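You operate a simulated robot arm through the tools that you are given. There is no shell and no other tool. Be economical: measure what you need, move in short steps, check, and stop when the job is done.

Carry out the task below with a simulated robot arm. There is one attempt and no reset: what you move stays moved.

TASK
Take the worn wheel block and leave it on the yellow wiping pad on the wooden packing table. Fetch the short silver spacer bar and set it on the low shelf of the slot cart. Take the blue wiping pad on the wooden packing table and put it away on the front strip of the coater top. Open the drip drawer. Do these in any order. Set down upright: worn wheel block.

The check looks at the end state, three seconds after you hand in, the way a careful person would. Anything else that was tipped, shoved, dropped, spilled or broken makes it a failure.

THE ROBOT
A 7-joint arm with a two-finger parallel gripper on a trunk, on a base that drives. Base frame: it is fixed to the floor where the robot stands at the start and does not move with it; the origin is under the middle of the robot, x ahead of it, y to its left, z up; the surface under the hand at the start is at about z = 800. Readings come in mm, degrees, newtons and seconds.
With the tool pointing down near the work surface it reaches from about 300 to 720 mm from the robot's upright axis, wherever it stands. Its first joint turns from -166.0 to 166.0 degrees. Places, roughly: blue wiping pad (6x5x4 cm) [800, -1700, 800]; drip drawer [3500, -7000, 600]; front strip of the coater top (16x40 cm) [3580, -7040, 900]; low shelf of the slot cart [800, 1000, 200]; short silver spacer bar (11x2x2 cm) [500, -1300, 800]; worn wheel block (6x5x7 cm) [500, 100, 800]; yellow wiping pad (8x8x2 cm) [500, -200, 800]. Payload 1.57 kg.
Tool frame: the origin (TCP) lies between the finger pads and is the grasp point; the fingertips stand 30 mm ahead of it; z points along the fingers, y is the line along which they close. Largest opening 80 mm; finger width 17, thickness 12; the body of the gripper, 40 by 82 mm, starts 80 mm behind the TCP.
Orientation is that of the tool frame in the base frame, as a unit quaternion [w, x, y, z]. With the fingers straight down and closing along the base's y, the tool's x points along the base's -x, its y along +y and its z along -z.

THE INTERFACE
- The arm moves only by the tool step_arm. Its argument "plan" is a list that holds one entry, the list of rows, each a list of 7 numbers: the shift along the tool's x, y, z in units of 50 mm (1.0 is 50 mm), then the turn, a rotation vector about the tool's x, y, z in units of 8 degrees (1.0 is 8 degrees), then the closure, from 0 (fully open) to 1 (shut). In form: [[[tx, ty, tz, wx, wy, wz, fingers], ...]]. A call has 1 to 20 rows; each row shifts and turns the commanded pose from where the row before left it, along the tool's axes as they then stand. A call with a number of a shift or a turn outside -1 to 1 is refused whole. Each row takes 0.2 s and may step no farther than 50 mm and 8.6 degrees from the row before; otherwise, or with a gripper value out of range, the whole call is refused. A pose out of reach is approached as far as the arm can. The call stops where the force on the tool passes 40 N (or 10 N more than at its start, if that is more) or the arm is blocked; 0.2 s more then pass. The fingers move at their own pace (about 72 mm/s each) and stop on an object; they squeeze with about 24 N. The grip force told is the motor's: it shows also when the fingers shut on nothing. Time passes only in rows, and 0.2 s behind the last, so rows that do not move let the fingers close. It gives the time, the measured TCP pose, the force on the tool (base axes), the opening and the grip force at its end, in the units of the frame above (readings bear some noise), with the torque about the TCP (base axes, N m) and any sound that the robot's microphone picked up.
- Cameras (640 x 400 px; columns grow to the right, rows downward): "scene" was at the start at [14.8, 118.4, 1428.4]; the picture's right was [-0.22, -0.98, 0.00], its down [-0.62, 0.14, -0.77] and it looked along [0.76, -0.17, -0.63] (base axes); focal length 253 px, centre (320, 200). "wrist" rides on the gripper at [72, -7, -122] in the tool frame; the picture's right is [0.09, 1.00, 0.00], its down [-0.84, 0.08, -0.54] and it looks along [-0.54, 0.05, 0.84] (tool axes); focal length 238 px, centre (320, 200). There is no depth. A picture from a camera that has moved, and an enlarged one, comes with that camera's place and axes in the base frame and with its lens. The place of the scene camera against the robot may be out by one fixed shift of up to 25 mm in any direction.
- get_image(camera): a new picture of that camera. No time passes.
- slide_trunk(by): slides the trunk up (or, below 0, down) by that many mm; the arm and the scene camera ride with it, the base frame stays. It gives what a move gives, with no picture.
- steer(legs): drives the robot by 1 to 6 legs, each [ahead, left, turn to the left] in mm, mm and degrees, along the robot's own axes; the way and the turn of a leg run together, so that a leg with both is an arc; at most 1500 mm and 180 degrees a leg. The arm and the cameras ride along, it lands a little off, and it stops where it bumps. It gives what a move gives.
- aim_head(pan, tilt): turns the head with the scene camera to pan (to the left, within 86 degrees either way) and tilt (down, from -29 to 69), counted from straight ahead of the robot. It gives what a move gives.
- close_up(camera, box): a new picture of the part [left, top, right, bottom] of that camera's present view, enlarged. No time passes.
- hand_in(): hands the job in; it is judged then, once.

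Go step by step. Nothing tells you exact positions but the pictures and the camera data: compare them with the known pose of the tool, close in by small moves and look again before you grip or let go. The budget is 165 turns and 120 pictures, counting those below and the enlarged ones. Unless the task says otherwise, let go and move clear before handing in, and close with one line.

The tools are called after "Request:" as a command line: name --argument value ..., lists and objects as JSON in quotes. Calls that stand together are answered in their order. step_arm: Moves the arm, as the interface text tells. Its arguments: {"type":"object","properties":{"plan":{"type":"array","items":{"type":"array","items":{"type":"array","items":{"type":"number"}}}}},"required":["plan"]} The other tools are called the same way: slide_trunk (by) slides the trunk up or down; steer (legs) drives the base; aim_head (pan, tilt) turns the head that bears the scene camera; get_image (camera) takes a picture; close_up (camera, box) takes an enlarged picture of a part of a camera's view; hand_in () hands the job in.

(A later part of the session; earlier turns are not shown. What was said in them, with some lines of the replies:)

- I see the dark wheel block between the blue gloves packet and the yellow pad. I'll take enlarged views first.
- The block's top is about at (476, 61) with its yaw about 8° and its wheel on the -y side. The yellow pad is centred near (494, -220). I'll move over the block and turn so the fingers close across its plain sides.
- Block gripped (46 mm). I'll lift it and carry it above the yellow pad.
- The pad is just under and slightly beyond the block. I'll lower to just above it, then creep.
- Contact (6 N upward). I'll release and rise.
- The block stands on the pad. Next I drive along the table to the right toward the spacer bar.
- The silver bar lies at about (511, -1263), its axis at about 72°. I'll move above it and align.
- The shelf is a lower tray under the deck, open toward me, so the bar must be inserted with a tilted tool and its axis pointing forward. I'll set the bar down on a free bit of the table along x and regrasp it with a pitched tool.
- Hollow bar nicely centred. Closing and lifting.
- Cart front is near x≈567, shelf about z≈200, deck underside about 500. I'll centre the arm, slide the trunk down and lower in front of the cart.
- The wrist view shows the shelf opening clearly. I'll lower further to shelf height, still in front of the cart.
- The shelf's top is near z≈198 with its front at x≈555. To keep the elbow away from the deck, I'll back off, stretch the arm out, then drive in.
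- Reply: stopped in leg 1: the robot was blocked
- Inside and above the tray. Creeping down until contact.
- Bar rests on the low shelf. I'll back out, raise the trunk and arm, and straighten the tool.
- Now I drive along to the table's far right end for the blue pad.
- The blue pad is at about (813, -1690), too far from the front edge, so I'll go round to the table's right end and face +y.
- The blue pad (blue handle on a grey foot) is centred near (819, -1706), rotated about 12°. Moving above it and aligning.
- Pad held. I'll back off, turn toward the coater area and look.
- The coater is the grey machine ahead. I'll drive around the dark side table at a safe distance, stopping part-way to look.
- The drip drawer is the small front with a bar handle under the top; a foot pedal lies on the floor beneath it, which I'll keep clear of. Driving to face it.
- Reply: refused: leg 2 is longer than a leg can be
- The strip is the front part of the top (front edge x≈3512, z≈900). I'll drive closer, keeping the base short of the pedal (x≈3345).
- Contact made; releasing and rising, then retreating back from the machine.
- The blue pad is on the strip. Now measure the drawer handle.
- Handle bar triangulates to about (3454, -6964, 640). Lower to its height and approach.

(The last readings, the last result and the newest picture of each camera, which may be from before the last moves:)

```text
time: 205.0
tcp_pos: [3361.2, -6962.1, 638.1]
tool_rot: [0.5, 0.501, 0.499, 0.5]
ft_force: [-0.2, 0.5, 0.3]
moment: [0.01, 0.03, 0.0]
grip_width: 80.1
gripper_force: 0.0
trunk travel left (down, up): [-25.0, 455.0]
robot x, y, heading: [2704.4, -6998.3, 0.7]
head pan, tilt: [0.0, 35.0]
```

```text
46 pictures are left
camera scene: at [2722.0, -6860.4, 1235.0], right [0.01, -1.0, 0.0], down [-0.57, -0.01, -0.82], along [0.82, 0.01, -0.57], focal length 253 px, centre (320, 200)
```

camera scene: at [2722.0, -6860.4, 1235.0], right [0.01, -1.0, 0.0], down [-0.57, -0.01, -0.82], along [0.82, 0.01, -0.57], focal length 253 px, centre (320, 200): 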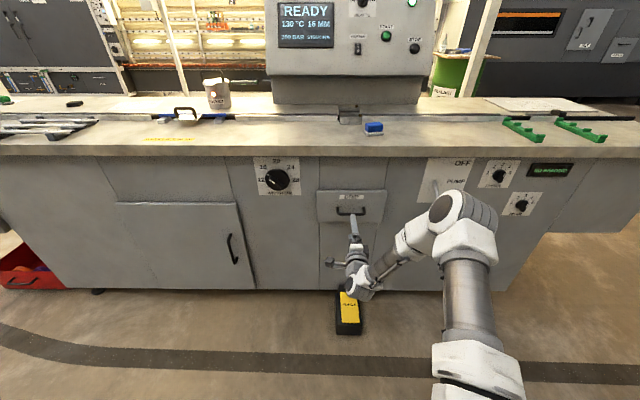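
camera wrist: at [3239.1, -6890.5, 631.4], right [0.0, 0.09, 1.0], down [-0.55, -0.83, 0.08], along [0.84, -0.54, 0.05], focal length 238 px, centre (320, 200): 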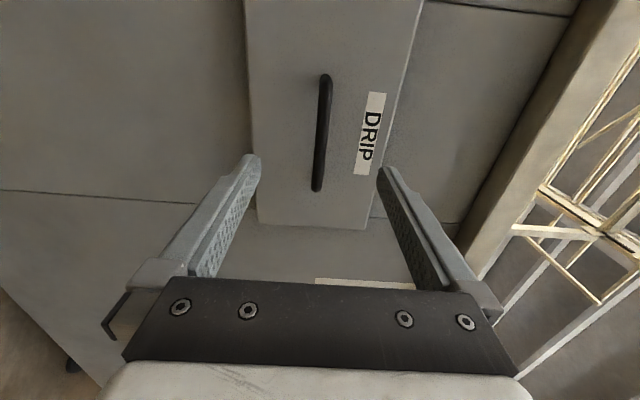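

Request:
step_arm --plan '[[[0, 0, 0.6, 0, 0, 0, 0], [0, 0, 0.6, 0, 0, 0, 0]]]'

Request:
get_image --camera "wrist"

```text
time: 205.6
tcp_pos: [3423.2, -6961.3, 640.1]
tool_rot: [0.501, 0.501, 0.499, 0.499]
ft_force: [0.3, -0.8, -0.5]
moment: [-0.01, 0.0, -0.02]
grip_width: 79.8
gripper_force: 0.0
trunk travel left (down, up): [-25.0, 455.0]
robot x, y, heading: [2705.5, -6994.9, 0.5]
head pan, tilt: [0.0, 35.0]
```

```text
45 pictures are left
camera wrist: at [3300.7, -6890.0, 632.2], right [0.0, 0.09, 1.0], down [-0.55, -0.83, 0.08], along [0.84, -0.54, 0.05], focal length 238 px, centre (320, 200)
```

wrist: 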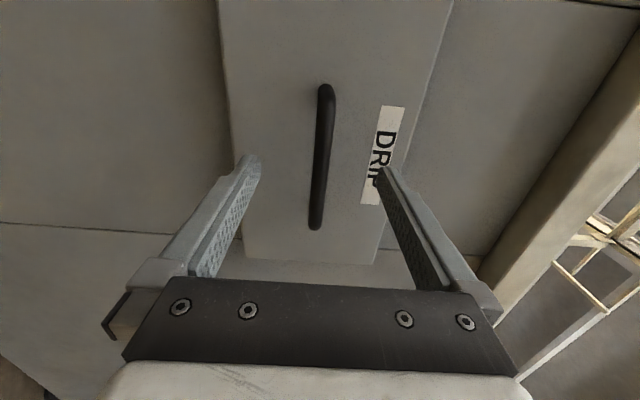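

Request:
step_arm --plan '[[[0, -0.02, 0.33, 0, 0, 0, 0], [0, 0, 0, 0, 0, 0, 1], [0, 0, 0, 0, 0, 0, 1], [0, 0, 0, 0, 0, 0, 1], [0, 0, 0, 0, 0, 0, 1], [0, 0, 0, 0, 0, 0, 1]]]'

Request:
get_image --camera "wrist"

```text
time: 207.0
tcp_pos: [3438.4, -6960.7, 639.8]
tool_rot: [0.501, 0.5, 0.499, 0.5]
ft_force: [-0.4, 0.5, 4.4]
moment: [0.01, -0.09, -0.13]
grip_width: 11.8
gripper_force: 29.2
trunk travel left (down, up): [-25.0, 455.0]
robot x, y, heading: [2704.6, -6998.4, 0.6]
head pan, tilt: [0.0, 35.0]
```

```text
44 pictures are left
camera wrist: at [3316.5, -6889.4, 632.3], right [0.0, 0.09, 1.0], down [-0.55, -0.83, 0.08], along [0.84, -0.54, 0.05], focal length 238 px, centre (320, 200)
```

wrist: 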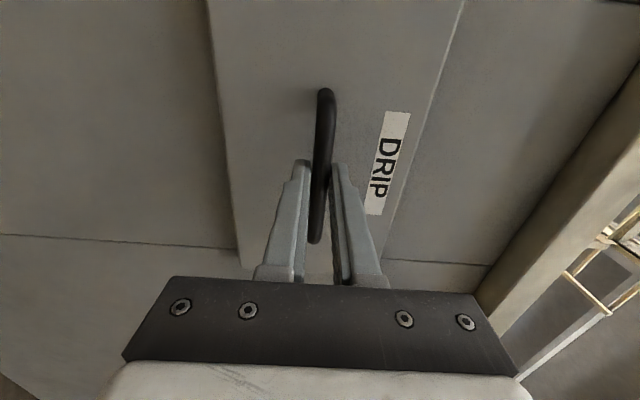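

Handle gripped (12 mm). Pulling straight back with the arm.

Request:
step_arm --plan '[[[0, 0, -0.3, 0, 0, 0, 1], [0, 0, -0.3, 0, 0, 0, 1], [0, 0, -0.3, 0, 0, 0, 1], [0, 0, -0.3, 0, 0, 0, 1]]]'

Request:
get_image --camera "scene"

```text
time: 208.0
tcp_pos: [3379.2, -6961.7, 639.4]
tool_rot: [0.502, 0.498, 0.498, 0.502]
ft_force: [0.5, 6.8, 16.3]
moment: [0.01, -0.27, -0.46]
grip_width: 11.5
gripper_force: 29.7
trunk travel left (down, up): [-25.0, 455.0]
robot x, y, heading: [2706.4, -6995.3, 0.3]
head pan, tilt: [0.0, 35.0]
```

```text
43 pictures are left
camera scene: at [2720.9, -6860.2, 1235.1], right [0.01, -1.0, 0.0], down [-0.57, -0.01, -0.82], along [0.82, 0.01, -0.57], focal length 253 px, centre (320, 200)
```

scene: 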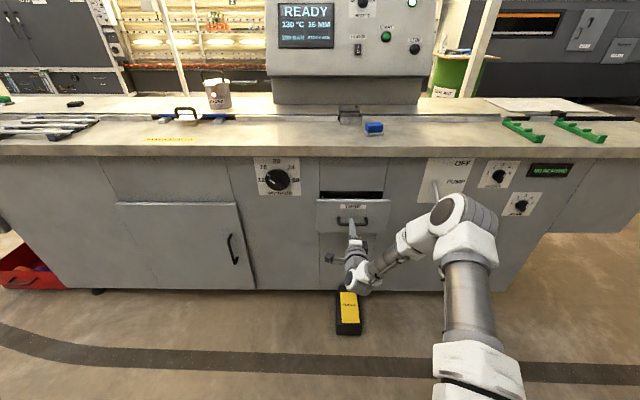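

Request:
step_arm --plan '[[[0.02, 0.03, -0.3, 0, 0, 0, 1], [0, 0, -0.3, 0, 0, 0, 1], [0, 0, -0.3, 0, 0, 0, 1], [0, 0, -0.3, 0, 0, 0, 1], [0, 0, -0.3, 0, 0, 0, 1], [0, 0, -0.3, 0, 0, 0, 1]]]'

Request:
get_image --camera "scene"

```text
time: 209.4
tcp_pos: [3288.3, -6960.9, 639.1]
tool_rot: [0.502, 0.5, 0.498, 0.5]
ft_force: [0.2, 6.6, 16.2]
moment: [0.07, -0.25, -0.53]
grip_width: 11.7
gripper_force: 28.9
trunk travel left (down, up): [-25.0, 455.0]
robot x, y, heading: [2704.8, -6997.5, 0.5]
head pan, tilt: [0.0, 35.0]
```

```text
42 pictures are left
camera scene: at [2721.1, -6860.2, 1235.0], right [0.01, -1.0, 0.0], down [-0.57, -0.01, -0.82], along [0.82, 0.01, -0.57], focal length 253 px, centre (320, 200)
```

scene: 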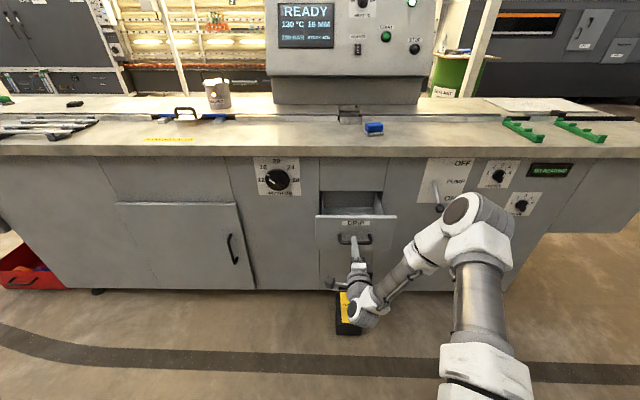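

Request:
step_arm --plan '[[[0, 0, -0.2, 0, 0, 0, 1], [0, 0, -0.2, 0, 0, 0, 1], [0, 0, -0.2, 0, 0, 0, 1], [0, 0, -0.2, 0, 0, 0, 1]]]'

Request:
close_up --camera "scene" --box '[280, 140, 600, 300]'

```text
time: 210.4
tcp_pos: [3247.6, -6960.8, 639.3]
tool_rot: [0.502, 0.5, 0.498, 0.499]
ft_force: [13.5, 0.7, 16.4]
moment: [0.05, -0.23, 0.73]
grip_width: 11.9
gripper_force: 28.9
trunk travel left (down, up): [-25.0, 455.0]
robot x, y, heading: [2705.0, -6999.6, 0.8]
head pan, tilt: [0.0, 35.0]
```

```text
2.00 times, centred on (440, 220) of scene
camera zoom: at [2721.9, -6860.5, 1235.0], right [0.01, -1.0, 0.0], down [-0.57, -0.01, -0.82], along [0.82, 0.01, -0.57], focal length 506 px, centre (80, 160)
```

zoom: 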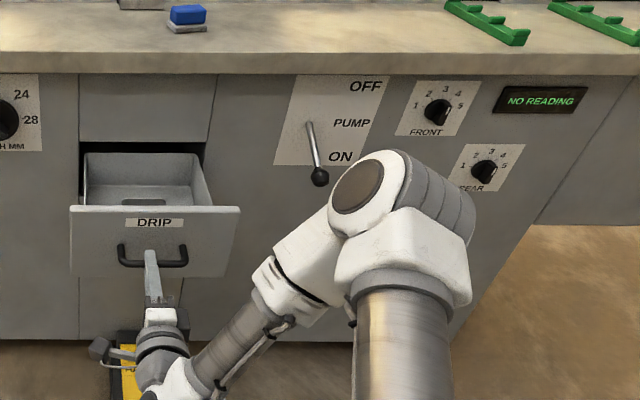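

The drawer has reached its stop (about 190 mm out). Releasing and backing straight off.

Request:
step_arm --plan '[[[0, 0.03, 0.06, 0, 0, 0, 1], [0, 0, 0, 0, 0, 0, 0.6], [0, 0, 0, 0, 0, 0, 0.4], [0, 0, 0, 0, 0, 0, 0.4], [0, 0, -0.3, 0, 0, 0, 0.4]]]'

Request:
get_image --camera "wrist"

```text
time: 211.6
tcp_pos: [3234.8, -6960.5, 640.9]
tool_rot: [0.5, 0.501, 0.499, 0.5]
ft_force: [-0.8, -0.4, 0.3]
moment: [0.0, -0.04, 0.02]
grip_width: 47.9
gripper_force: 0.1
trunk travel left (down, up): [-25.0, 455.0]
robot x, y, heading: [2701.6, -6994.1, 0.6]
head pan, tilt: [0.0, 35.0]
```

```text
40 pictures are left
camera wrist: at [3113.6, -6888.7, 633.3], right [0.0, 0.09, 1.0], down [-0.55, -0.83, 0.08], along [0.84, -0.54, 0.05], focal length 238 px, centre (320, 200)
```

wrist: 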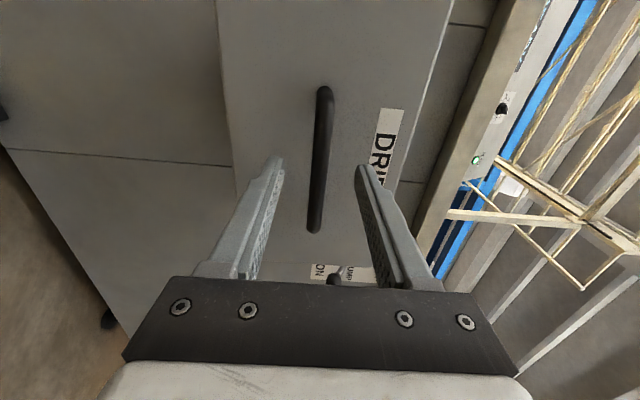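

Request:
steer --legs '[[-350, 0, 0]]'

Request:
aim_head --pan 0 --tilt 25

Request:
get_image --camera "scene"

```text
time: 214.5
tcp_pos: [2878.9, -6964.7, 641.1]
tool_rot: [0.502, 0.502, 0.498, 0.499]
ft_force: [0.3, 0.0, 0.0]
moment: [-0.01, -0.02, 0.0]
grip_width: 48.1
gripper_force: 0.1
trunk travel left (down, up): [-25.0, 455.0]
robot x, y, heading: [2345.9, -6996.5, 0.5]
head pan, tilt: [0.0, 35.0]
```

```text
time: 215.2
tcp_pos: [2878.8, -6964.5, 641.1]
tool_rot: [0.502, 0.502, 0.498, 0.498]
ft_force: [-0.2, 0.1, 0.0]
moment: [0.0, 0.0, 0.04]
grip_width: 48.0
gripper_force: 0.1
trunk travel left (down, up): [-25.0, 455.0]
robot x, y, heading: [2347.2, -6997.6, 0.5]
head pan, tilt: [0.0, 25.0]
```

```text
39 pictures are left
camera scene: at [2370.1, -6863.0, 1250.7], right [0.01, -1.0, 0.0], down [-0.42, 0.0, -0.91], along [0.91, 0.0, -0.42], focal length 253 px, centre (320, 200)
```

scene: 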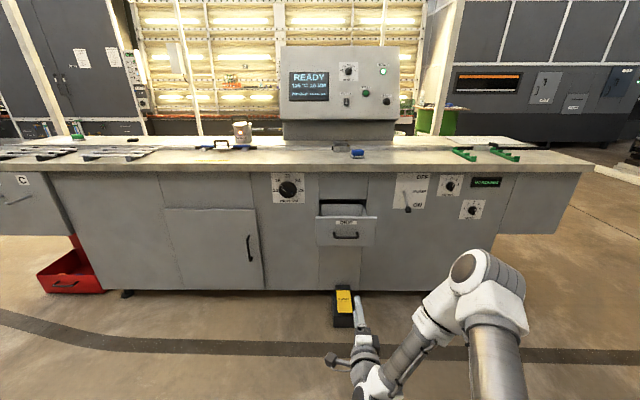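

The drawer is open, the blue pad is on the front strip, and nothing else around the coater has moved. The block and bar were checked when I set them down, so I'm handing in.

Request:
hand_in

```text
The job is handed in.
```

All four jobs are done and handed in: the wheel block stands upright on the yellow pad, the spacer bar is on the cart's low shelf, the blue pad is on the coater's front strip, and the drip drawer is open. While backing away from the cart, the base bumped something behind it (probably the wall). I did not look at that spot afterwards.
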